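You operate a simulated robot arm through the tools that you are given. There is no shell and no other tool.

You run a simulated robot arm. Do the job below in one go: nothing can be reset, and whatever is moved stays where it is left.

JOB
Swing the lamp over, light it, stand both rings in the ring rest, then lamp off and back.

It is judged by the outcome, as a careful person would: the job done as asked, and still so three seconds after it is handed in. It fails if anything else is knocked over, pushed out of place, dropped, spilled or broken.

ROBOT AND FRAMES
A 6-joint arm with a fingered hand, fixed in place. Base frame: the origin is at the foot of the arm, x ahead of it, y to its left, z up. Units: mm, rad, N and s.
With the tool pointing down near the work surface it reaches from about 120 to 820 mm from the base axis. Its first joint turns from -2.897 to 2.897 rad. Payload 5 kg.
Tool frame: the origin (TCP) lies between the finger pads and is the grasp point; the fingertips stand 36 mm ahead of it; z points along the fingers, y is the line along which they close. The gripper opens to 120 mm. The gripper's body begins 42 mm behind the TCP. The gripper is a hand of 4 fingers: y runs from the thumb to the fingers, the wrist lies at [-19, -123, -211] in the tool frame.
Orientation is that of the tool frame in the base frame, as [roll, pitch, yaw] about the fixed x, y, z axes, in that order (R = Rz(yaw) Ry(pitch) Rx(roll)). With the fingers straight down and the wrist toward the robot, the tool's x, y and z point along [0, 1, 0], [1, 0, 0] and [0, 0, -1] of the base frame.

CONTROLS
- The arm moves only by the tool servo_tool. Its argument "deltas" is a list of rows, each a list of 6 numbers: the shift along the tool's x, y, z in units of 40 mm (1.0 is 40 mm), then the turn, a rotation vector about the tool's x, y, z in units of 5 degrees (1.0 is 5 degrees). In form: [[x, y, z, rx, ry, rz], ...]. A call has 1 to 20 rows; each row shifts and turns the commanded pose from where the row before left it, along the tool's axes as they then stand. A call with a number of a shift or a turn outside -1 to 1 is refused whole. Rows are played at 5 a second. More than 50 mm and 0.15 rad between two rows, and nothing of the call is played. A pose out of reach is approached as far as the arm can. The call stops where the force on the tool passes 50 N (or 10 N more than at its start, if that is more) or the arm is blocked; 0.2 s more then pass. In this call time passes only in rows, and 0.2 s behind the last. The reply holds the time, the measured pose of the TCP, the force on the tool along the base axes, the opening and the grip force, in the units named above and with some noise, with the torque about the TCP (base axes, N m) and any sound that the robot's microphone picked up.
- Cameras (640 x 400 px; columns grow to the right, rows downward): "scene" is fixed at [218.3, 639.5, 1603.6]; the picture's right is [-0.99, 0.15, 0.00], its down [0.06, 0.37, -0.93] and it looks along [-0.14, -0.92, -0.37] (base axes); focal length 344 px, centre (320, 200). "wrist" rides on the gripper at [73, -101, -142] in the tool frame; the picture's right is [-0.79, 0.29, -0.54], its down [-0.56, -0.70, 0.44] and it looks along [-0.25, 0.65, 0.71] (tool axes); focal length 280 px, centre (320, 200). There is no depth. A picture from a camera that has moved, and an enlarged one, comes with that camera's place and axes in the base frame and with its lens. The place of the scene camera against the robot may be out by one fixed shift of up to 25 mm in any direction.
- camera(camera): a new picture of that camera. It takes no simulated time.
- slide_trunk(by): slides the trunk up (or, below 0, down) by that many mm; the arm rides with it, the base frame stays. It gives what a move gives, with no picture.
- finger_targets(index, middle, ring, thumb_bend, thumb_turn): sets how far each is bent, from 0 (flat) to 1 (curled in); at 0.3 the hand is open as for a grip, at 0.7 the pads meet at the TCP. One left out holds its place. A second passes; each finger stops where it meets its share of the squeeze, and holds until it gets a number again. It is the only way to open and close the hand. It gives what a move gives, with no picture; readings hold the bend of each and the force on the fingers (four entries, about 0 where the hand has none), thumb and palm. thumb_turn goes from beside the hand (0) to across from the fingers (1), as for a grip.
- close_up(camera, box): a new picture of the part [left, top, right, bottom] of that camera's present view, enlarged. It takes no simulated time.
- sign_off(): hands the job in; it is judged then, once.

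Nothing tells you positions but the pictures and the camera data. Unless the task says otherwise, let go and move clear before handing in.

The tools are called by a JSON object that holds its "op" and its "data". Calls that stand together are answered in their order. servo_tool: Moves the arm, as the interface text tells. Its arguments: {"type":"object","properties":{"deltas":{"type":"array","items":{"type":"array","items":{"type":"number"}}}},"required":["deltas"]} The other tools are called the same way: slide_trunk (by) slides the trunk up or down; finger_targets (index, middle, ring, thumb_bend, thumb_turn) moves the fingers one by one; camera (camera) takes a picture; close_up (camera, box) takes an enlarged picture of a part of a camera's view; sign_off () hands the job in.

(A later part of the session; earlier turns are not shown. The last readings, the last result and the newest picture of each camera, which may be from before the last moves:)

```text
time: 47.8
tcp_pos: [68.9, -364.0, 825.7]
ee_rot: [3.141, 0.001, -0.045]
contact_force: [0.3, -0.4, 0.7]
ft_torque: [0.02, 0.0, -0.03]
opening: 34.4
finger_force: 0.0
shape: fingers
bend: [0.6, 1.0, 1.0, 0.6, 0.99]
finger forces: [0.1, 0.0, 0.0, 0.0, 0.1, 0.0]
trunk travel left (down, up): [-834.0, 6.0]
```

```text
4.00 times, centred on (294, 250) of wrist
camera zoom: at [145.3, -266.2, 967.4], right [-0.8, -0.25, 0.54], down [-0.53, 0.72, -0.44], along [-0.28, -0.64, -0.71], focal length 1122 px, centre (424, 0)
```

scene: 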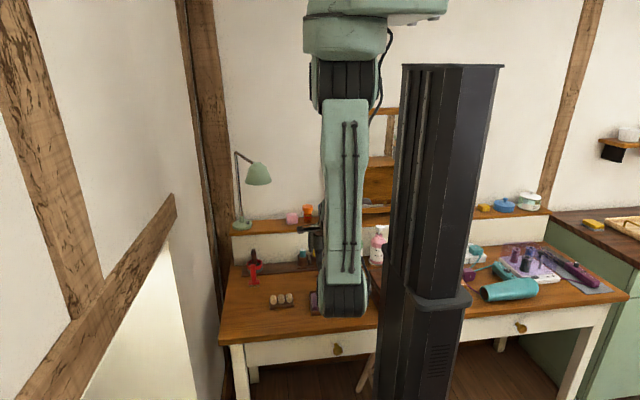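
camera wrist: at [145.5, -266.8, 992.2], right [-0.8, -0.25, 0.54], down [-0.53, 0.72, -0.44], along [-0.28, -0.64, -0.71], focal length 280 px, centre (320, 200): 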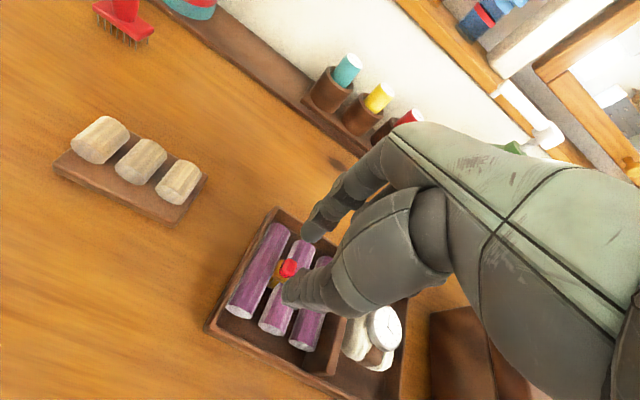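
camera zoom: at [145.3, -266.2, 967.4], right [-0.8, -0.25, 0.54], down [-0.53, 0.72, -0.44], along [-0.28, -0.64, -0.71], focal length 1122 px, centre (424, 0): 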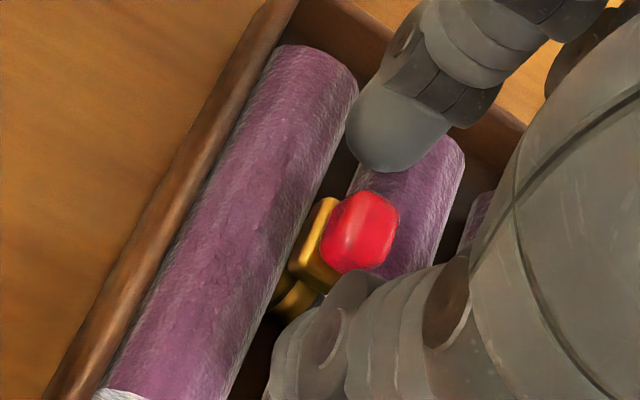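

{"op": "finger_targets", "data": {"index": 0.65, "thumb_bend": 0.65}}

{"op": "close_up", "data": {"camera": "wrist", "box": [230, 200, 358, 300]}}

```text
time: 48.8
tcp_pos: [68.1, -363.2, 824.6]
ee_rot: [3.142, 0.0, -0.046]
contact_force: [0.3, -0.3, 0.4]
ft_torque: [0.0, 0.01, 0.01]
opening: 20.1
finger_force: 0.0
shape: fingers
bend: [0.65, 1.0, 1.0, 0.65, 1.0]
finger forces: [0.0, 0.2, 0.1, 0.1, 0.0, 0.0]
trunk travel left (down, up): [-834.0, 6.0]
```

```text
4.00 times, centred on (294, 250) of wrist
camera zoom: at [145.3, -266.1, 967.3], right [-0.8, -0.25, 0.54], down [-0.53, 0.72, -0.44], along [-0.28, -0.64, -0.71], focal length 1122 px, centre (424, 0)
```

zoom: 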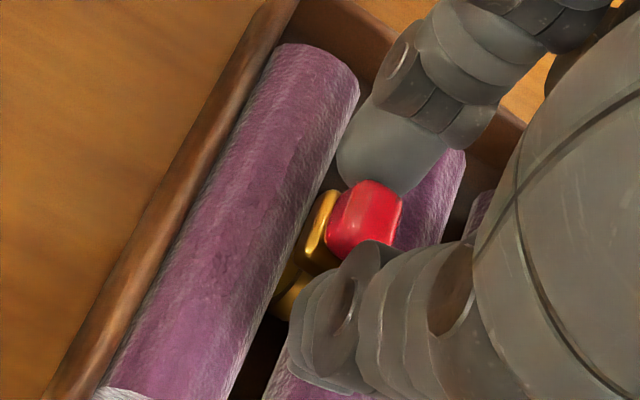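

{"op": "finger_targets", "data": {"index": 0.7, "thumb_bend": 0.7}}

{"op": "close_up", "data": {"camera": "wrist", "box": [230, 200, 358, 300]}}

```text
time: 49.8
tcp_pos: [67.6, -364.5, 824.9]
ee_rot: [3.141, -0.002, -0.045]
contact_force: [-0.4, -0.2, 0.1]
ft_torque: [0.03, -0.01, 0.02]
opening: 14.8
finger_force: 2.9
shape: fingers
bend: [0.67, 1.0, 1.0, 0.67, 1.0]
finger forces: [3.0, 0.0, 0.0, 0.0, 3.0, 0.0]
trunk travel left (down, up): [-834.0, 6.0]
```

```text
4.00 times, centred on (294, 250) of wrist
camera zoom: at [145.3, -266.1, 967.3], right [-0.8, -0.25, 0.54], down [-0.53, 0.72, -0.44], along [-0.28, -0.64, -0.71], focal length 1122 px, centre (424, 0)
```

zoom: 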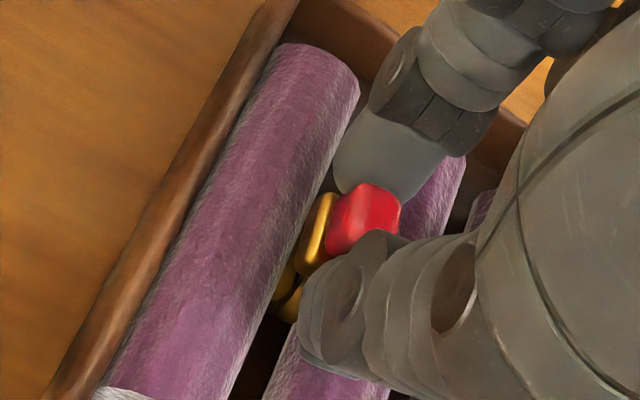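

The ring is gripped with about 3 N on each side. I'll firm it slightly and lift straight up slowly.

{"op": "finger_targets", "data": {"index": 0.73, "thumb_bend": 0.73}}

{"op": "servo_tool", "data": {"deltas": [[0, 0, -0.1, 0, 0, 0], [0, 0, -0.15, 0, 0, 0], [0, 0, -0.2, 0, 0, 0], [0, 0, -0.2, 0, 0, 0]]}}

{"op": "close_up", "data": {"camera": "wrist", "box": [200, 180, 360, 320]}}

```text
time: 50.8
tcp_pos: [68.6, -364.5, 825.5]
ee_rot: [-3.14, 0.0, -0.043]
contact_force: [-0.2, 0.1, -1.3]
ft_torque: [0.01, 0.01, -0.06]
opening: 12.8
finger_force: 9.0
shape: fingers
bend: [0.72, 1.0, 1.0, 0.68, 1.0]
finger forces: [8.5, 0.0, 0.0, 0.1, 9.3, 0.0]
trunk travel left (down, up): [-834.0, 6.0]
```

```text
time: 51.8
tcp_pos: [67.9, -362.7, 850.8]
ee_rot: [-3.141, 0.001, -0.043]
contact_force: [0.2, 0.1, -0.8]
ft_torque: [-0.01, -0.01, -0.04]
opening: 12.8
finger_force: 9.0
shape: fingers
bend: [0.72, 1.0, 1.0, 0.68, 1.0]
finger forces: [8.8, 0.1, 0.0, 0.1, 9.0, 0.1]
trunk travel left (down, up): [-834.0, 6.0]
```

```text
2.86 times, centred on (280, 250) of wrist
camera zoom: at [145.5, -265.6, 993.4], right [-0.8, -0.25, 0.54], down [-0.53, 0.72, -0.44], along [-0.28, -0.64, -0.71], focal length 801 px, centre (434, 57)
```

zoom: 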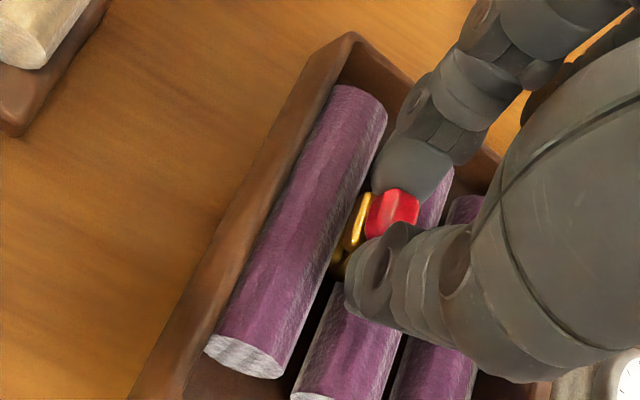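

{"op": "servo_tool", "data": {"deltas": [[0, 0, -0.4, 0, 0, 0], [0, 0, -0.5, 0, 0, 0]]}}

{"op": "camera", "data": {"camera": "wrist"}}

{"op": "close_up", "data": {"camera": "wrist", "box": [260, 210, 340, 280]}}

{"op": "close_up", "data": {"camera": "wrist", "box": [40, 100, 200, 220]}}

```text
time: 52.4
tcp_pos: [67.3, -363.6, 886.8]
ee_rot: [3.14, 0.001, -0.046]
contact_force: [-0.3, 0.5, -0.5]
ft_torque: [0.0, 0.02, -0.03]
opening: 13.0
finger_force: 9.0
shape: fingers
bend: [0.72, 1.0, 1.0, 0.68, 1.0]
finger forces: [9.1, 0.0, 0.0, 0.0, 9.1, 0.0]
trunk travel left (down, up): [-834.0, 6.0]
```

```text
taken
camera wrist: at [146.0, -264.9, 1029.6], right [-0.8, -0.25, 0.54], down [-0.53, 0.72, -0.44], along [-0.28, -0.64, -0.71], focal length 280 px, centre (320, 200)
```

wrist: 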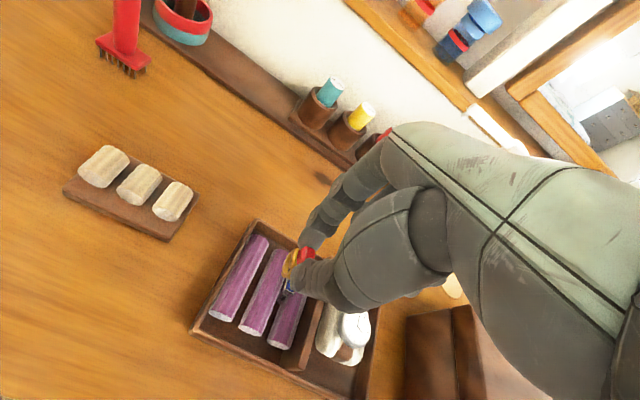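

```text
5.71 times, centred on (300, 245) of wrist
camera zoom: at [146.0, -264.9, 1029.6], right [-0.8, -0.25, 0.54], down [-0.53, 0.72, -0.44], along [-0.28, -0.64, -0.71], focal length 1602 px, centre (434, -57)
```

zoom: 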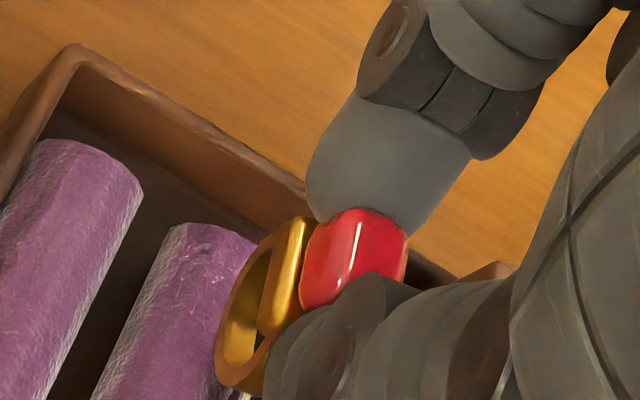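

```text
3.33 times, centred on (120, 160) of wrist
camera zoom: at [146.0, -264.9, 1029.6], right [-0.8, -0.25, 0.54], down [-0.53, 0.72, -0.44], along [-0.28, -0.64, -0.71], focal length 935 px, centre (987, 333)
```

zoom: 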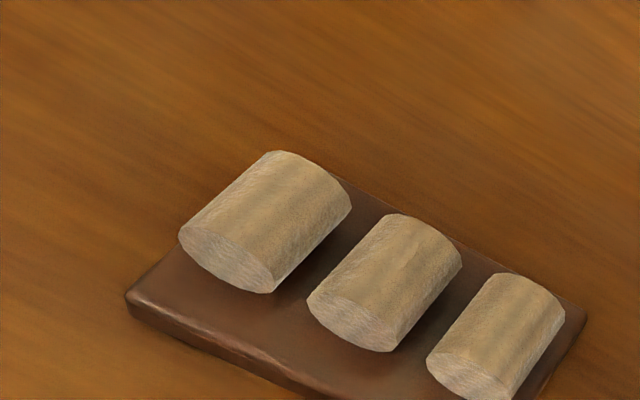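

The red ring is held, hoop hanging below the fingers. I'll carry it level over to the rest, aiming for the gap farther from the tray, and turn the hand to match the rest's angle.

{"op": "servo_tool", "data": {"deltas": [[0.75, 0.08, 0, 0, 0, 0], [0.75, 0.08, 0, 0, 0, 0], [0.75, 0.08, 0, 0, 0, 0], [0.75, 0.08, 0, 0, 0, 0], [0.7, 0.08, 0, 0, 0, 0], [0, 0, 0, 0, 0, -1]]}}

{"op": "camera", "data": {"camera": "wrist"}}

{"op": "close_up", "data": {"camera": "wrist", "box": [220, 190, 348, 310]}}

{"op": "close_up", "data": {"camera": "scene", "box": [250, 260, 330, 320]}}

```text
time: 53.8
tcp_pos: [215.2, -386.3, 886.6]
ee_rot: [3.139, -0.001, 0.045]
contact_force: [-0.5, -0.9, 0.5]
ft_torque: [0.0, 0.04, 0.01]
opening: 13.0
finger_force: 8.6
shape: fingers
bend: [0.72, 1.0, 1.0, 0.68, 1.0]
finger forces: [9.1, 0.1, 0.0, 0.0, 9.1, 0.0]
trunk travel left (down, up): [-834.0, 6.0]
```

```text
taken
camera wrist: at [283.8, -282.0, 1029.7], right [-0.78, -0.32, 0.54], down [-0.59, 0.67, -0.44], along [-0.22, -0.66, -0.71], focal length 280 px, centre (320, 200)
```

wrist: 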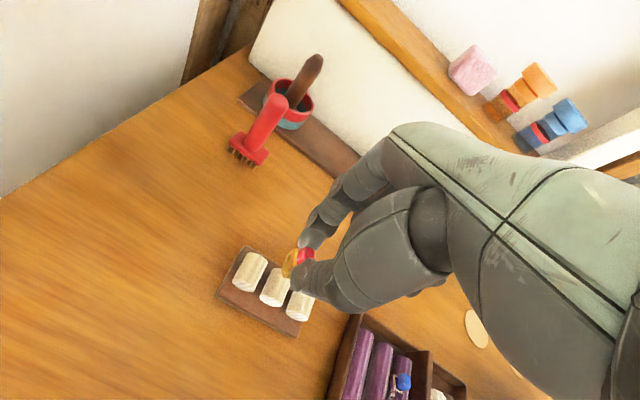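

```text
3.33 times, centred on (284, 250) of wrist
camera zoom: at [283.8, -282.0, 1029.7], right [-0.78, -0.32, 0.54], down [-0.59, 0.67, -0.44], along [-0.22, -0.66, -0.71], focal length 935 px, centre (440, 33)
```

zoom: 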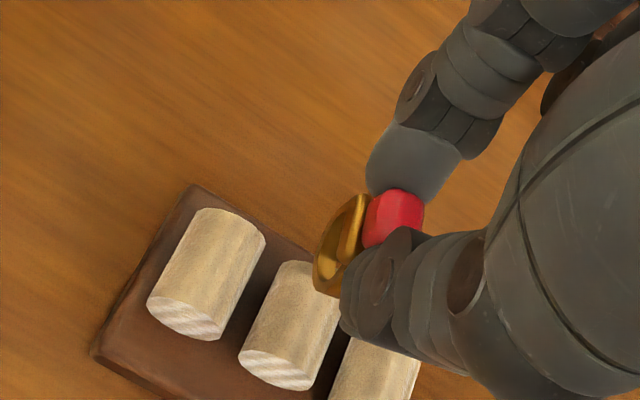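

```text
6.67 times, centred on (290, 290) of scene
camera zoom: at [218.3, 639.5, 1603.6], right [-0.99, 0.15, 0.0], down [0.06, 0.37, -0.93], along [-0.14, -0.92, -0.37], focal length 2291 px, centre (520, -400)
```

zoom: 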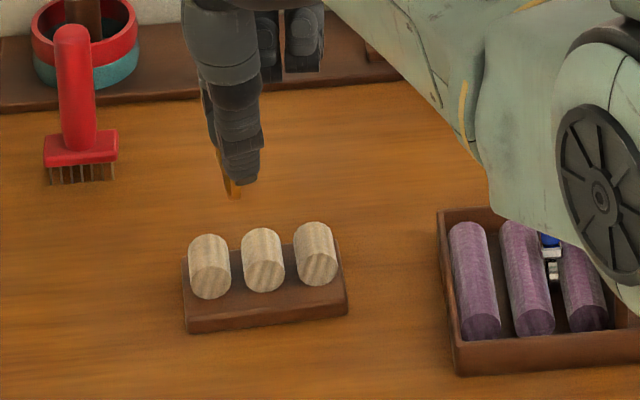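

{"op": "close_up", "data": {"camera": "scene", "box": [264, 268, 296, 292]}}

{"op": "close_up", "data": {"camera": "wrist", "box": [270, 220, 334, 290]}}

```text
16.00 times, centred on (280, 280) of scene
camera zoom: at [218.3, 639.5, 1603.6], right [-0.99, 0.15, 0.0], down [0.06, 0.37, -0.93], along [-0.14, -0.92, -0.37], focal length 5498 px, centre (960, -1080)
```

zoom: 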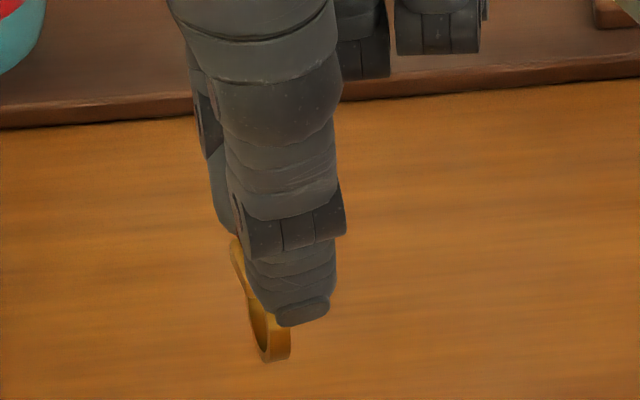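

```text
5.71 times, centred on (302, 255) of wrist
camera zoom: at [283.8, -282.0, 1029.7], right [-0.78, -0.32, 0.54], down [-0.59, 0.67, -0.44], along [-0.22, -0.66, -0.71], focal length 1602 px, centre (423, -114)
```

zoom: 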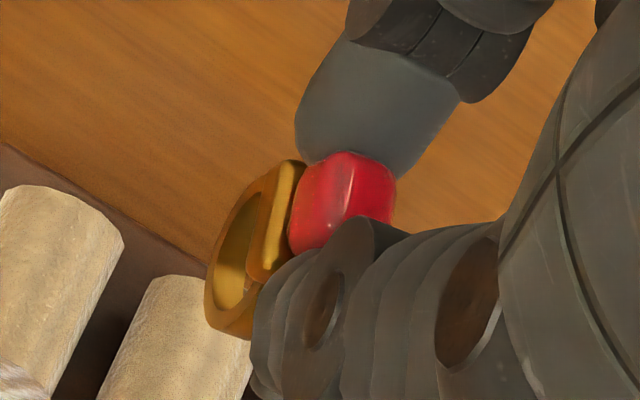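

The ring has twisted in the pinch by roughly 15-20°, visible in both views. I'll turn the hand to bring the hoop parallel to the rest's rolls and check it edge-on with the scene camera.

{"op": "servo_tool", "data": {"deltas": [[0, 0, 0, 0, 0, 1], [0, 0, 0, 0, 0, 1], [0, 0, 0, 0, 0, 1]]}}

{"op": "close_up", "data": {"camera": "scene", "box": [264, 268, 296, 308]}}

{"op": "close_up", "data": {"camera": "wrist", "box": [220, 190, 348, 310]}}

```text
time: 54.6
tcp_pos: [214.6, -387.2, 888.5]
ee_rot: [-3.141, -0.001, -0.219]
contact_force: [0.1, 0.2, -0.1]
ft_torque: [-0.01, 0.03, 0.01]
opening: 12.9
finger_force: 9.1
shape: fingers
bend: [0.72, 1.0, 1.0, 0.68, 1.0]
finger forces: [9.1, 0.1, 0.0, 0.0, 9.1, 0.1]
trunk travel left (down, up): [-834.0, 6.0]
```

```text
10.00 times, centred on (280, 288) of scene
camera zoom: at [218.3, 639.5, 1603.6], right [-0.99, 0.15, 0.0], down [0.06, 0.37, -0.93], along [-0.14, -0.92, -0.37], focal length 3436 px, centre (720, -680)
```

zoom: 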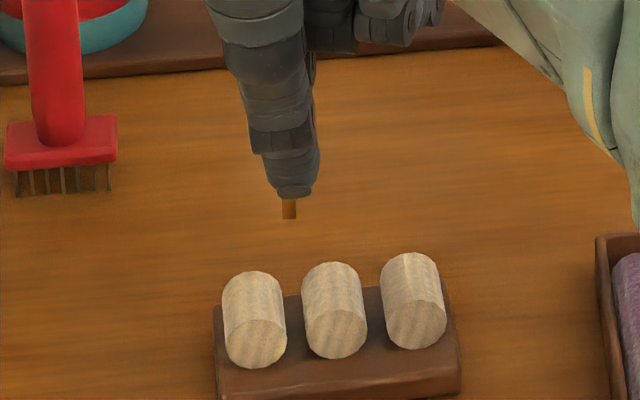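

```text
3.33 times, centred on (284, 250) of wrist
camera zoom: at [308.5, -303.5, 1029.2], right [-0.83, -0.11, 0.54], down [-0.39, 0.81, -0.44], along [-0.39, -0.58, -0.71], focal length 935 px, centre (440, 33)
```

zoom: 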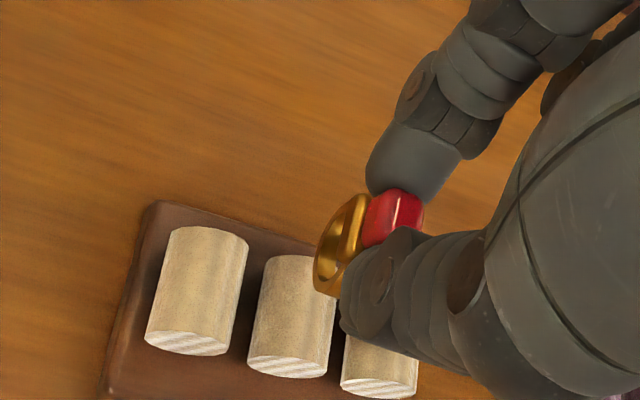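

{"op": "close_up", "data": {"camera": "scene", "box": [268, 276, 292, 294]}}

{"op": "close_up", "data": {"camera": "wrist", "box": [270, 220, 334, 290]}}

```text
16.00 times, centred on (280, 285) of scene
camera zoom: at [218.3, 639.5, 1603.6], right [-0.99, 0.15, 0.0], down [0.06, 0.37, -0.93], along [-0.14, -0.92, -0.37], focal length 5498 px, centre (960, -1160)
```

zoom: 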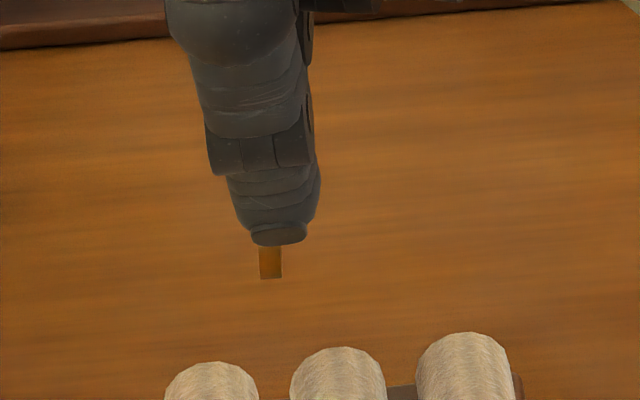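

```text
5.71 times, centred on (302, 255) of wrist
camera zoom: at [308.5, -303.5, 1029.2], right [-0.83, -0.11, 0.54], down [-0.39, 0.81, -0.44], along [-0.39, -0.58, -0.71], focal length 1602 px, centre (423, -114)
```

zoom: 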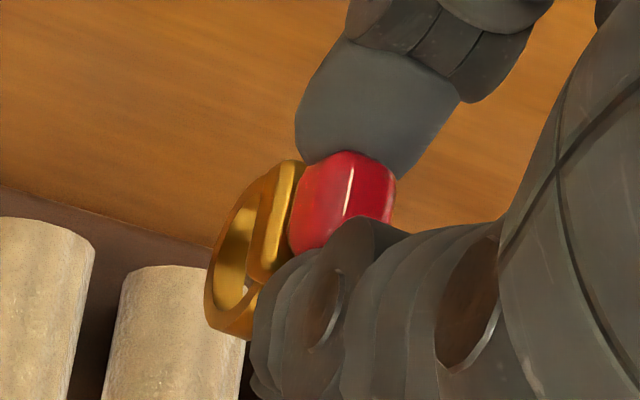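

The hoop is now edge-on and vertical with a band about 5 mm wide. I'll measure the rest's gaps at high zoom before lowering.

{"op": "close_up", "data": {"camera": "scene", "box": [268, 290, 300, 310]}}

{"op": "close_up", "data": {"camera": "wrist", "box": [220, 240, 300, 310]}}

```text
16.00 times, centred on (284, 300) of scene
camera zoom: at [218.3, 639.5, 1603.6], right [-0.99, 0.15, 0.0], down [0.06, 0.37, -0.93], along [-0.14, -0.92, -0.37], focal length 5498 px, centre (896, -1400)
```

zoom: 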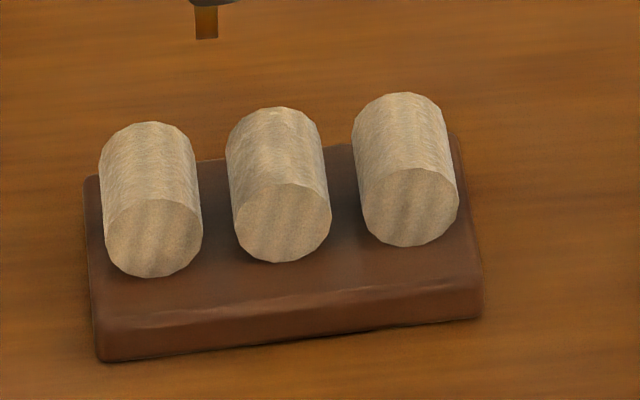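

```text
5.71 times, centred on (260, 275) of wrist
camera zoom: at [308.5, -303.5, 1029.2], right [-0.83, -0.11, 0.54], down [-0.39, 0.81, -0.44], along [-0.39, -0.58, -0.71], focal length 1602 px, centre (663, -229)
```

zoom: 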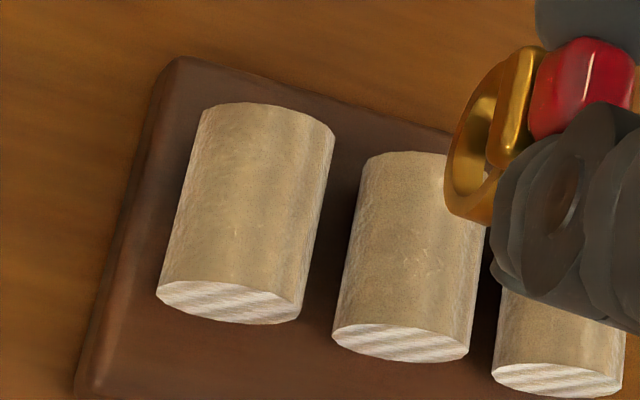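

The gap measures about 6.9 mm against a 5.1 mm band, and both cameras put the ring within about 1 mm of the gap centre at x 221. I'll trim the angle and lower in stages, watching force.

{"op": "servo_tool", "data": {"deltas": [[0, 0, 0.3, 0, 0, -0.3], [0, 0, 0.35, 0, 0, 0], [0, 0, 0.25, 0, 0, 0]]}}

{"op": "close_up", "data": {"camera": "scene", "box": [264, 280, 296, 304]}}

{"op": "close_up", "data": {"camera": "wrist", "box": [240, 210, 336, 300]}}

```text
time: 55.4
tcp_pos: [216.6, -386.4, 849.6]
ee_rot: [3.141, 0.001, -0.192]
contact_force: [0.0, -0.7, -0.2]
ft_torque: [0.03, 0.02, -0.03]
opening: 13.0
finger_force: 8.8
shape: fingers
bend: [0.72, 1.0, 1.0, 0.68, 1.0]
finger forces: [9.1, 0.1, 0.1, 0.1, 9.2, 0.0]
trunk travel left (down, up): [-834.0, 6.0]
```

```text
16.00 times, centred on (280, 292) of scene
camera zoom: at [218.3, 639.5, 1603.6], right [-0.99, 0.15, 0.0], down [0.06, 0.37, -0.93], along [-0.14, -0.92, -0.37], focal length 5498 px, centre (960, -1272)
```

zoom: 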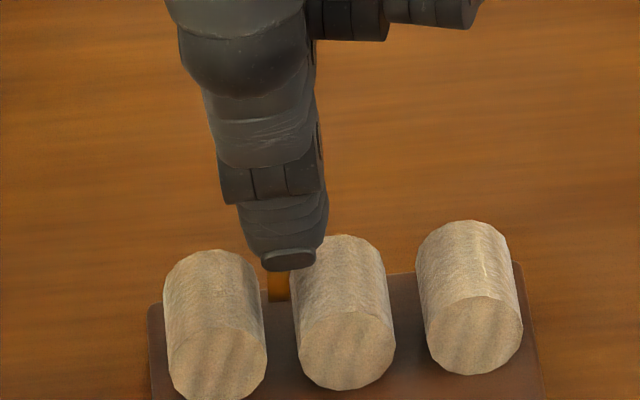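

```text
4.44 times, centred on (288, 255) of wrist
camera zoom: at [306.1, -300.5, 993.0], right [-0.83, -0.13, 0.54], down [-0.42, 0.79, -0.44], along [-0.37, -0.59, -0.71], focal length 1246 px, centre (462, -44)
```

zoom: 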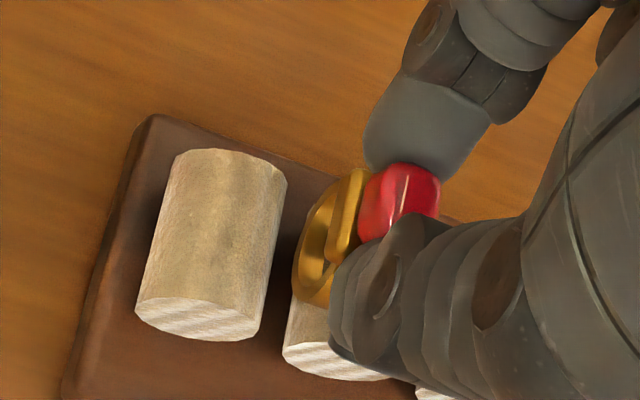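

{"op": "servo_tool", "data": {"deltas": [[0, 0, 0.12, 0, 0, 0], [0, 0, 0.12, 0, 0, 0]]}}

{"op": "close_up", "data": {"camera": "scene", "box": [264, 280, 296, 304]}}

{"op": "close_up", "data": {"camera": "wrist", "box": [240, 210, 336, 300]}}

```text
time: 56.0
tcp_pos: [215.8, -385.9, 840.9]
ee_rot: [-3.141, 0.0, -0.192]
contact_force: [0.2, 0.2, -0.3]
ft_torque: [-0.02, -0.03, -0.01]
opening: 12.9
finger_force: 9.1
shape: fingers
bend: [0.72, 1.0, 1.0, 0.68, 1.0]
finger forces: [9.0, 0.1, 0.0, 0.1, 9.2, 0.0]
trunk travel left (down, up): [-834.0, 6.0]
```

```text
16.00 times, centred on (280, 292) of scene
camera zoom: at [218.3, 639.5, 1603.6], right [-0.99, 0.15, 0.0], down [0.06, 0.37, -0.93], along [-0.14, -0.92, -0.37], focal length 5498 px, centre (960, -1272)
```

zoom: 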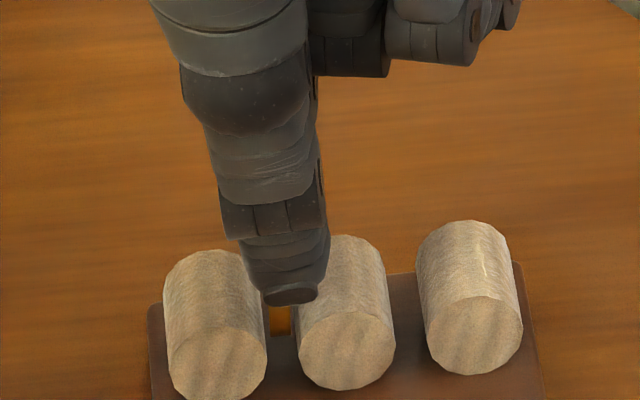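

```text
4.44 times, centred on (288, 255) of wrist
camera zoom: at [306.2, -300.6, 983.3], right [-0.83, -0.13, 0.54], down [-0.42, 0.79, -0.44], along [-0.37, -0.59, -0.71], focal length 1246 px, centre (462, -44)
```

zoom: 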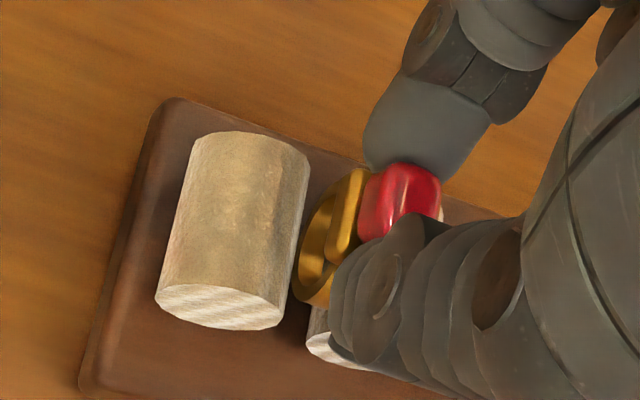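

{"op": "servo_tool", "data": {"deltas": [[0, 0, 0.1, 0, 0, 0], [0, 0, 0.1, 0, 0, 0]]}}

{"op": "close_up", "data": {"camera": "scene", "box": [264, 280, 296, 304]}}

{"op": "close_up", "data": {"camera": "wrist", "box": [240, 210, 336, 300]}}

```text
time: 56.6
tcp_pos: [215.5, -386.9, 833.8]
ee_rot: [3.14, -0.001, -0.193]
contact_force: [-0.2, -0.2, -0.5]
ft_torque: [-0.01, -0.03, 0.02]
opening: 12.8
finger_force: 9.4
shape: fingers
bend: [0.72, 1.0, 1.0, 0.68, 1.0]
finger forces: [9.0, 0.0, 0.0, 0.0, 9.1, 0.0]
trunk travel left (down, up): [-834.0, 6.0]
```

```text
16.00 times, centred on (280, 292) of scene
camera zoom: at [218.3, 639.5, 1603.6], right [-0.99, 0.15, 0.0], down [0.06, 0.37, -0.93], along [-0.14, -0.92, -0.37], focal length 5498 px, centre (960, -1272)
```

zoom: 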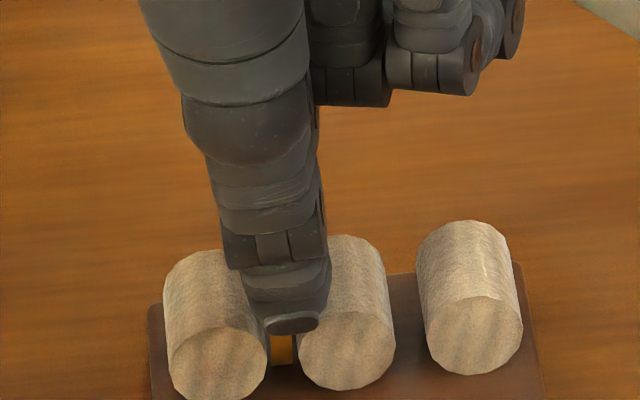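

```text
4.44 times, centred on (288, 255) of wrist
camera zoom: at [306.3, -300.4, 975.5], right [-0.83, -0.13, 0.54], down [-0.42, 0.79, -0.44], along [-0.37, -0.59, -0.71], focal length 1246 px, centre (462, -44)
```

zoom: 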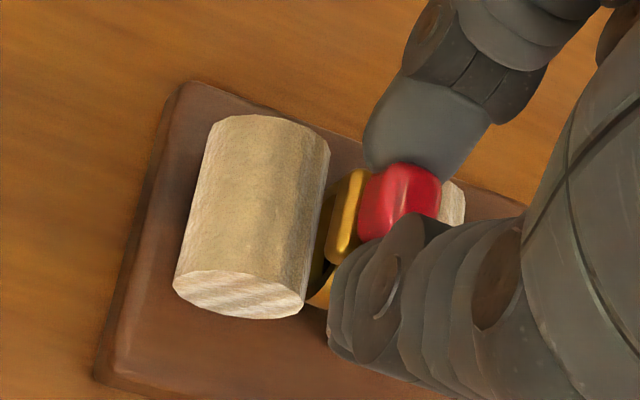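

{"op": "servo_tool", "data": {"deltas": [[0, 0, 0.07, 0, 0, 0], [0, 0, 0.06, 0, 0, 0]]}}

{"op": "close_up", "data": {"camera": "wrist", "box": [240, 210, 336, 300]}}

```text
time: 57.2
tcp_pos: [215.3, -386.5, 830.1]
ee_rot: [3.139, -0.004, -0.19]
contact_force: [-0.1, 0.7, 10.4]
ft_torque: [-0.01, -0.07, -0.01]
opening: 12.6
finger_force: 11.8
shape: fingers
bend: [0.72, 1.0, 1.0, 0.68, 1.0]
finger forces: [11.2, 0.0, 0.1, 0.0, 12.1, 0.1]
trunk travel left (down, up): [-834.0, 6.0]
```

```text
4.44 times, centred on (288, 255) of wrist
camera zoom: at [306.2, -300.4, 972.1], right [-0.83, -0.13, 0.54], down [-0.42, 0.79, -0.45], along [-0.37, -0.6, -0.71], focal length 1246 px, centre (462, -44)
```

zoom: 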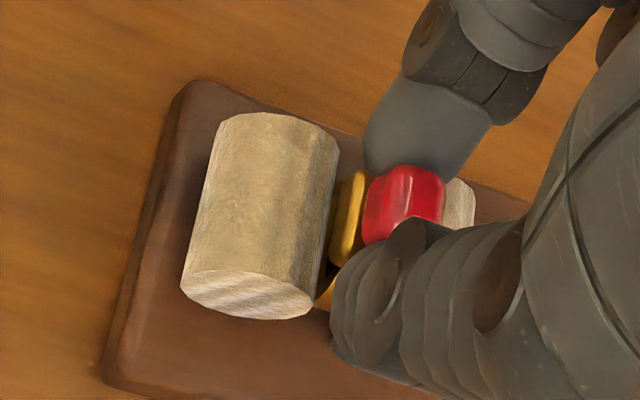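

{"op": "servo_tool", "data": {"deltas": [[0, 0, -0.05, 0, 0, 0]]}}

{"op": "finger_targets", "data": {"index": 0.66, "thumb_bend": 0.64}}

{"op": "close_up", "data": {"camera": "wrist", "box": [240, 210, 336, 300]}}

{"op": "close_up", "data": {"camera": "scene", "box": [264, 280, 296, 304]}}

```text
time: 57.6
tcp_pos: [215.7, -386.2, 829.7]
ee_rot: [3.14, 0.0, -0.193]
contact_force: [-0.1, -0.2, 6.4]
ft_torque: [-0.03, -0.02, 0.0]
opening: 12.7
finger_force: 10.5
shape: fingers
bend: [0.72, 1.0, 1.0, 0.68, 1.0]
finger forces: [11.1, 0.0, 0.0, 0.0, 10.5, 0.0]
trunk travel left (down, up): [-834.0, 6.0]
```

```text
time: 58.6
tcp_pos: [215.3, -385.7, 830.8]
ee_rot: [3.141, 0.0, -0.192]
contact_force: [0.7, 0.9, 1.8]
ft_torque: [0.03, -0.05, 0.0]
opening: 18.2
finger_force: 1.2
shape: fingers
bend: [0.67, 1.0, 1.0, 0.64, 1.0]
finger forces: [2.4, 0.0, 0.1, 0.1, 0.4, 0.1]
trunk travel left (down, up): [-834.0, 6.0]
```

```text
4.44 times, centred on (288, 255) of wrist
camera zoom: at [306.1, -300.3, 972.3], right [-0.83, -0.13, 0.54], down [-0.42, 0.79, -0.44], along [-0.37, -0.59, -0.71], focal length 1246 px, centre (462, -44)
```

zoom: 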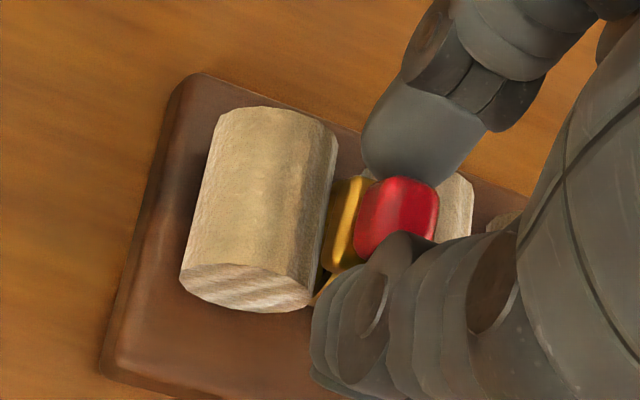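

```text
16.00 times, centred on (280, 292) of scene
camera zoom: at [218.3, 639.5, 1603.6], right [-0.99, 0.15, 0.0], down [0.06, 0.37, -0.93], along [-0.14, -0.92, -0.37], focal length 5498 px, centre (960, -1272)
```

zoom: 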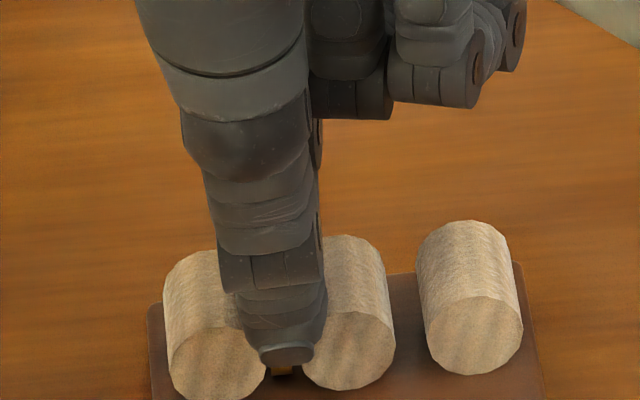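

{"op": "finger_targets", "data": {"index": 0.6, "thumb_bend": 0.6}}

{"op": "close_up", "data": {"camera": "wrist", "box": [240, 210, 336, 300]}}

```text
time: 59.6
tcp_pos: [213.9, -386.0, 829.3]
ee_rot: [-3.141, 0.0, -0.191]
contact_force: [-0.9, -0.1, -0.2]
ft_torque: [-0.01, -0.02, 0.02]
opening: 34.1
finger_force: 0.1
shape: fingers
bend: [0.6, 1.0, 1.0, 0.6, 0.99]
finger forces: [0.0, 0.0, 0.0, 0.0, 0.1, 0.0]
trunk travel left (down, up): [-834.0, 6.0]
```

```text
4.44 times, centred on (288, 255) of wrist
camera zoom: at [306.0, -300.7, 972.5], right [-0.83, -0.13, 0.54], down [-0.42, 0.79, -0.44], along [-0.37, -0.59, -0.71], focal length 1246 px, centre (462, -44)
```

zoom: 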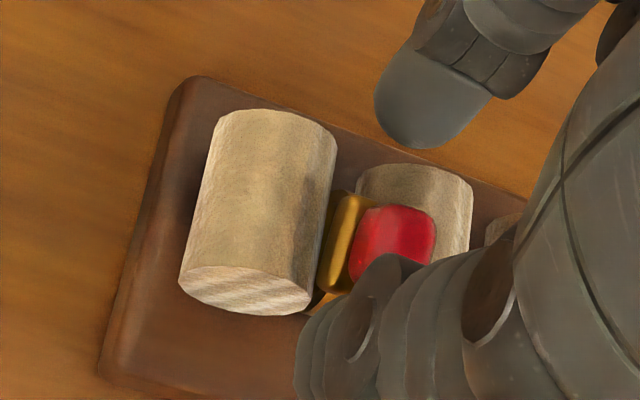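

The ring stands in the gap. I'll lift straight away and inspect it.

{"op": "servo_tool", "data": {"deltas": [[0, 0, -0.15, 0, 0, 0], [0, 0, -0.3, 0, 0, 0], [0, 0, -0.6, 0, 0, 0], [0, 0, -0.7, 0, 0, 0]]}}

{"op": "close_up", "data": {"camera": "wrist", "box": [200, 190, 340, 310]}}

{"op": "close_up", "data": {"camera": "scene", "box": [264, 284, 296, 308]}}

```text
time: 60.6
tcp_pos: [215.4, -386.9, 899.9]
ee_rot: [-3.141, 0.001, -0.191]
contact_force: [-0.1, -1.0, 0.1]
ft_torque: [0.01, 0.02, 0.01]
opening: 34.3
finger_force: 0.0
shape: fingers
bend: [0.6, 1.0, 1.0, 0.6, 0.99]
finger forces: [0.0, 0.0, 0.0, 0.0, 0.1, 0.0]
trunk travel left (down, up): [-834.0, 6.0]
```

```text
3.33 times, centred on (270, 250) of wrist
camera zoom: at [305.9, -299.7, 1042.5], right [-0.83, -0.13, 0.54], down [-0.42, 0.79, -0.44], along [-0.37, -0.59, -0.71], focal length 935 px, centre (487, 33)
```

zoom: 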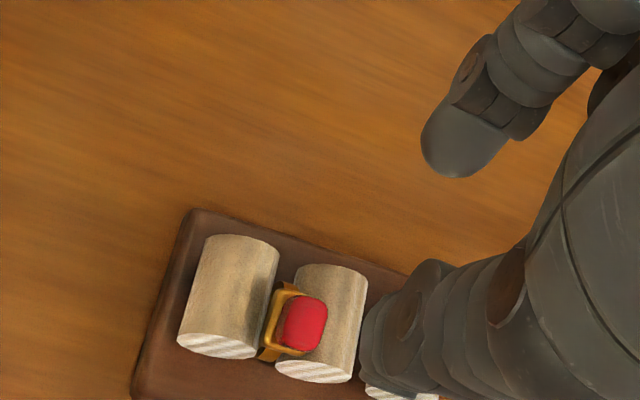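

```text
16.00 times, centred on (280, 296) of scene
camera zoom: at [218.3, 639.5, 1603.6], right [-0.99, 0.15, 0.0], down [0.06, 0.37, -0.93], along [-0.14, -0.92, -0.37], focal length 5498 px, centre (960, -1336)
```

zoom: 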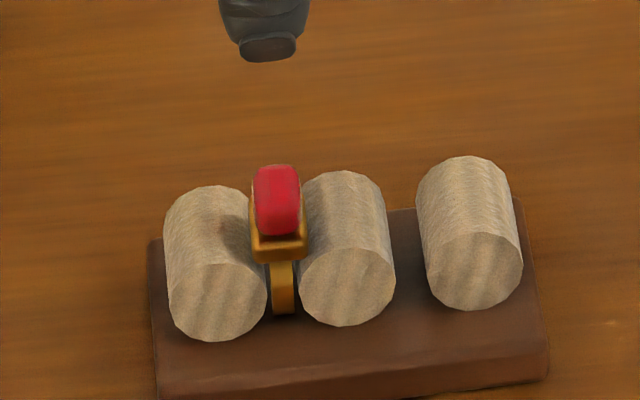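

The red ring stands upright in the left gap and the rest has not moved. Now for the blue ring at about (47, -361).

{"op": "servo_tool", "data": {"deltas": [[-0.8875, 0.0455, 0, 0, 0, 0], [-0.8875, 0.0455, 0, 0, 0, 0], [-0.8875, 0.0455, 0, 0, 0, 0], [-0.8875, 0.0455, 0, 0, 0, 0], [-0.8875, 0.0455, 0, 0, 0, 0], [0, 0, 0, 0, 0, -0.85], [0, 0, 0, 0, 0, -0.85]]}}

{"op": "camera", "data": {"camera": "wrist"}}

{"op": "close_up", "data": {"camera": "wrist", "box": [200, 200, 360, 320]}}

```text
time: 62.2
tcp_pos: [38.6, -362.1, 901.2]
ee_rot: [-3.141, -0.001, -0.043]
contact_force: [0.3, 0.0, 0.0]
ft_torque: [-0.02, 0.0, 0.01]
opening: 34.5
finger_force: 0.0
shape: fingers
bend: [0.6, 1.0, 1.0, 0.6, 0.99]
finger forces: [0.1, 0.1, 0.0, 0.0, 0.0, 0.0]
trunk travel left (down, up): [-834.0, 6.0]
```

```text
taken
camera wrist: at [115.9, -263.0, 1042.8], right [-0.8, -0.25, 0.54], down [-0.53, 0.72, -0.44], along [-0.28, -0.64, -0.71], focal length 280 px, centre (320, 200)
```

wrist: 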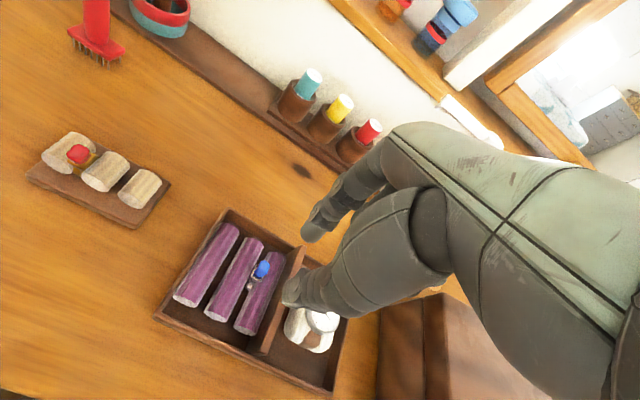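

```text
3.33 times, centred on (280, 260) of wrist
camera zoom: at [115.9, -263.0, 1042.8], right [-0.8, -0.25, 0.54], down [-0.53, 0.72, -0.44], along [-0.28, -0.64, -0.71], focal length 935 px, centre (453, 0)
```

zoom: 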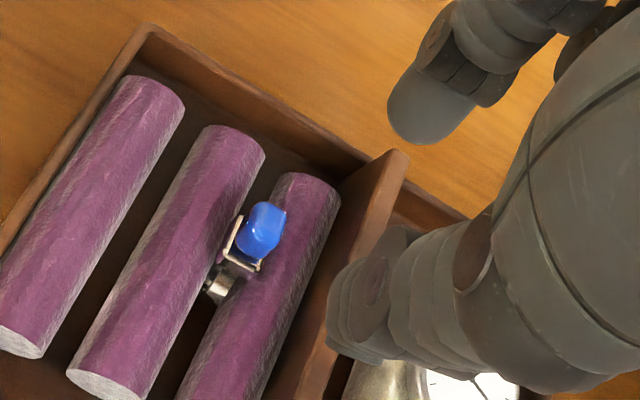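

{"op": "close_up", "data": {"camera": "scene", "box": [290, 270, 370, 320]}}

{"op": "close_up", "data": {"camera": "wrist", "box": [225, 235, 289, 285]}}

```text
8.00 times, centred on (330, 295) of scene
camera zoom: at [218.3, 639.5, 1603.6], right [-0.99, 0.15, 0.0], down [0.06, 0.37, -0.93], along [-0.14, -0.92, -0.37], focal length 2749 px, centre (240, -560)
```

zoom: 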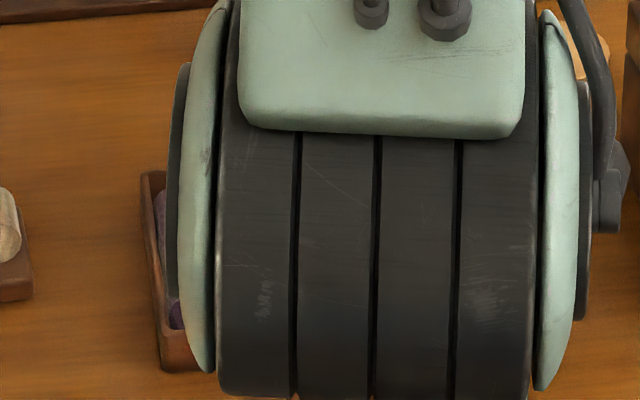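

```text
8.00 times, centred on (257, 260) of wrist
camera zoom: at [115.9, -263.0, 1042.8], right [-0.8, -0.25, 0.54], down [-0.53, 0.72, -0.44], along [-0.28, -0.64, -0.71], focal length 2243 px, centre (824, -280)
```

zoom: 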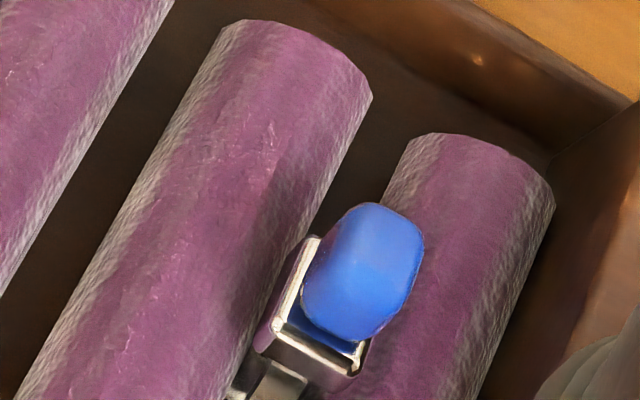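

The blue ring sits about 12 mm further along its groove now and the tray shifted a few mm, probably from the twist during the first pick. This time I'll pre-turn the hand by the same twist so the pinch closes square to the gem, and grip more lightly.

{"op": "servo_tool", "data": {"deltas": [[0.168, 0.23, 0, 0, 0, 0.8], [0, 0, 0, 0, 0, 0.85], [0, 0, 0, 0, 0, 0.85]]}}

{"op": "camera", "data": {"camera": "wrist"}}

{"op": "close_up", "data": {"camera": "wrist", "box": [200, 200, 360, 320]}}

```text
time: 63.0
tcp_pos: [45.3, -371.2, 901.5]
ee_rot: [-3.141, 0.0, -0.264]
contact_force: [-0.7, 0.1, -0.4]
ft_torque: [0.02, 0.01, 0.0]
opening: 34.4
finger_force: 0.1
shape: fingers
bend: [0.6, 1.0, 1.0, 0.6, 0.99]
finger forces: [0.1, 0.0, 0.1, 0.1, 0.0, 0.0]
trunk travel left (down, up): [-834.0, 6.0]
```

```text
taken
camera wrist: at [142.3, -291.7, 1042.6], right [-0.84, -0.07, 0.54], down [-0.36, 0.82, -0.44], along [-0.41, -0.57, -0.71], focal length 280 px, centre (320, 200)
```

wrist: 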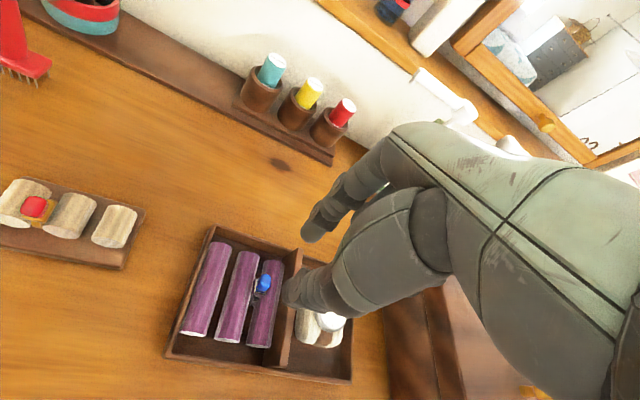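

```text
3.33 times, centred on (280, 260) of wrist
camera zoom: at [142.3, -291.7, 1042.6], right [-0.84, -0.07, 0.54], down [-0.36, 0.82, -0.44], along [-0.41, -0.57, -0.71], focal length 935 px, centre (453, 0)
```

zoom: 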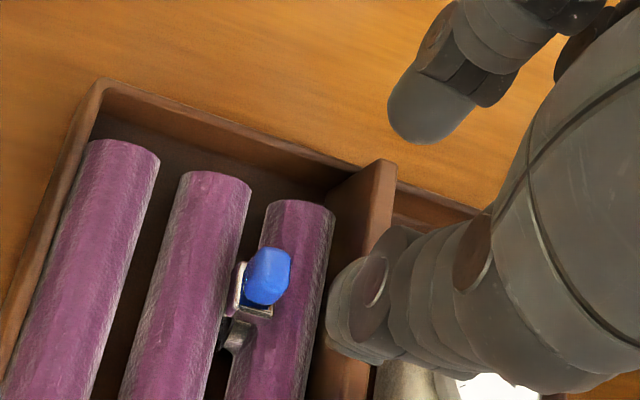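

Aligned: the blue gem is at tool (5.4, 0.5). Lowering in stages.

{"op": "servo_tool", "data": {"deltas": [[0, 0, 0.7, 0, 0, 0], [0, 0, 0.6, 0, 0, 0], [0, 0, 0.4, 0, 0, 0]]}}

{"op": "close_up", "data": {"camera": "wrist", "box": [230, 200, 358, 300]}}

```text
time: 63.8
tcp_pos: [45.3, -371.5, 831.2]
ee_rot: [3.141, 0.0, -0.261]
contact_force: [0.4, 0.2, -0.4]
ft_torque: [0.02, -0.04, 0.0]
opening: 34.3
finger_force: 0.1
shape: fingers
bend: [0.6, 1.0, 1.0, 0.6, 0.99]
finger forces: [0.0, 0.1, 0.0, 0.1, 0.1, 0.0]
trunk travel left (down, up): [-834.0, 6.0]
```

```text
4.00 times, centred on (294, 250) of wrist
camera zoom: at [142.2, -291.7, 973.6], right [-0.84, -0.07, 0.54], down [-0.36, 0.82, -0.44], along [-0.41, -0.57, -0.71], focal length 1122 px, centre (424, 0)
```

zoom: 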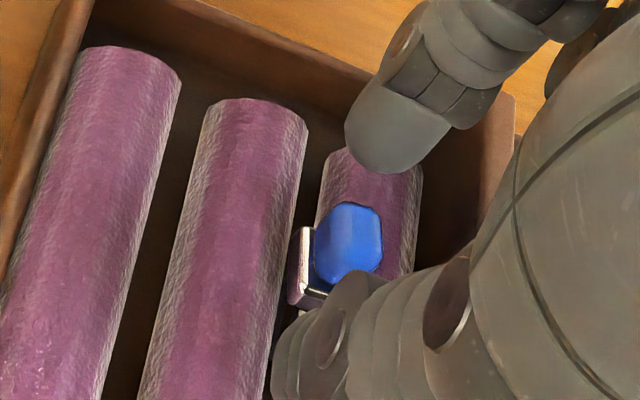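

{"op": "servo_tool", "data": {"deltas": [[0, 0, 0.06, 0, 0, 0], [0, 0, 0.06, 0, 0, 0]]}}

{"op": "finger_targets", "data": {"index": 0.65, "thumb_bend": 0.65}}

{"op": "close_up", "data": {"camera": "wrist", "box": [230, 200, 358, 300]}}

```text
time: 64.4
tcp_pos: [46.5, -371.3, 826.4]
ee_rot: [3.14, 0.001, -0.263]
contact_force: [-0.1, -0.3, -0.1]
ft_torque: [0.0, 0.03, 0.02]
opening: 34.4
finger_force: 0.0
shape: fingers
bend: [0.6, 1.0, 1.0, 0.6, 0.99]
finger forces: [0.0, 0.0, 0.0, 0.0, 0.1, 0.1]
trunk travel left (down, up): [-834.0, 6.0]
```

```text
time: 65.4
tcp_pos: [46.2, -370.7, 826.8]
ee_rot: [3.141, -0.001, -0.261]
contact_force: [0.2, 0.7, -0.1]
ft_torque: [0.02, 0.02, 0.01]
opening: 20.3
finger_force: 0.1
shape: fingers
bend: [0.65, 1.0, 1.0, 0.65, 1.0]
finger forces: [0.0, 0.0, 0.0, 0.1, 0.0, 0.0]
trunk travel left (down, up): [-834.0, 6.0]
```

```text
4.00 times, centred on (294, 250) of wrist
camera zoom: at [142.2, -291.4, 969.0], right [-0.84, -0.07, 0.54], down [-0.36, 0.82, -0.44], along [-0.41, -0.57, -0.71], focal length 1122 px, centre (424, 0)
```

zoom: 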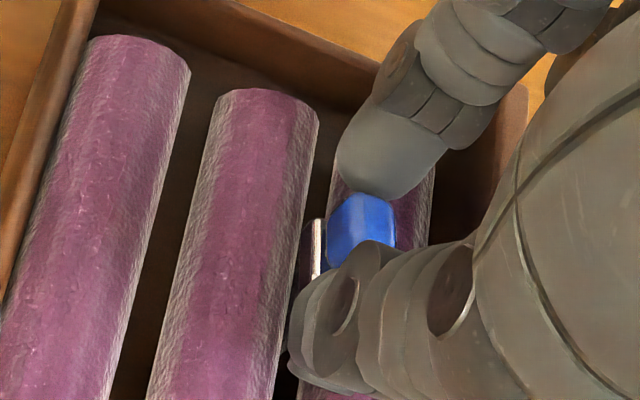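

{"op": "finger_targets", "data": {"index": 0.7, "thumb_bend": 0.7}}

{"op": "close_up", "data": {"camera": "wrist", "box": [230, 200, 358, 300]}}

```text
time: 66.4
tcp_pos: [45.9, -370.0, 827.1]
ee_rot: [3.14, 0.0, -0.262]
contact_force: [-0.6, -0.1, -1.0]
ft_torque: [0.07, 0.0, -0.02]
opening: 15.9
finger_force: 2.9
shape: fingers
bend: [0.66, 1.0, 1.0, 0.67, 1.0]
finger forces: [3.4, 0.0, 0.0, 0.0, 2.7, 0.1]
trunk travel left (down, up): [-834.0, 6.0]
```

```text
4.00 times, centred on (294, 250) of wrist
camera zoom: at [142.2, -291.4, 969.0], right [-0.84, -0.07, 0.54], down [-0.36, 0.82, -0.44], along [-0.41, -0.57, -0.71], focal length 1122 px, centre (424, 0)
```

zoom: 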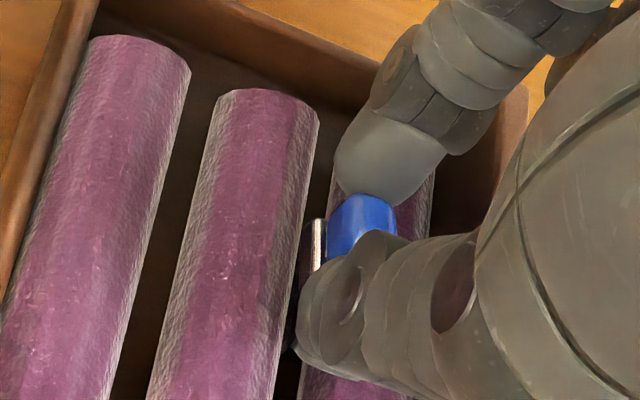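

Gripped at about 3 N with no tray movement. Lifting in small steps.

{"op": "servo_tool", "data": {"deltas": [[0, 0, -0.06, 0, 0, 0], [0, 0, -0.06, 0, 0, 0], [0, 0, -0.06, 0, 0, 0]]}}

{"op": "close_up", "data": {"camera": "wrist", "box": [230, 200, 358, 300]}}

```text
time: 67.2
tcp_pos: [45.1, -371.0, 833.7]
ee_rot: [3.141, 0.0, -0.262]
contact_force: [0.7, 0.2, -1.5]
ft_torque: [0.02, 0.0, -0.04]
opening: 15.3
finger_force: 2.4
shape: fingers
bend: [0.66, 1.0, 1.0, 0.67, 1.0]
finger forces: [3.2, 0.0, 0.1, 0.0, 2.7, 0.1]
trunk travel left (down, up): [-834.0, 6.0]
```

```text
4.00 times, centred on (294, 250) of wrist
camera zoom: at [142.2, -291.5, 976.3], right [-0.84, -0.07, 0.54], down [-0.36, 0.82, -0.44], along [-0.41, -0.57, -0.71], focal length 1122 px, centre (424, 0)
```

zoom: 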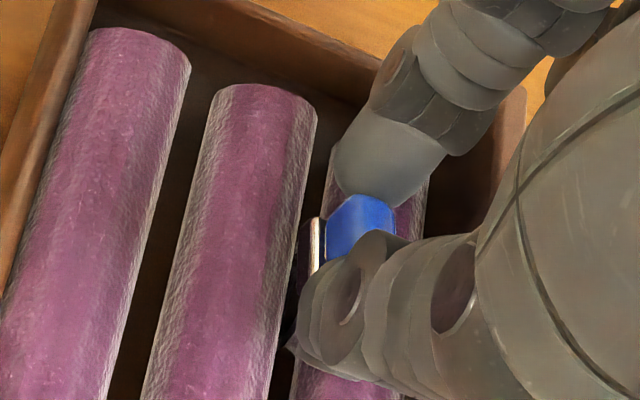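

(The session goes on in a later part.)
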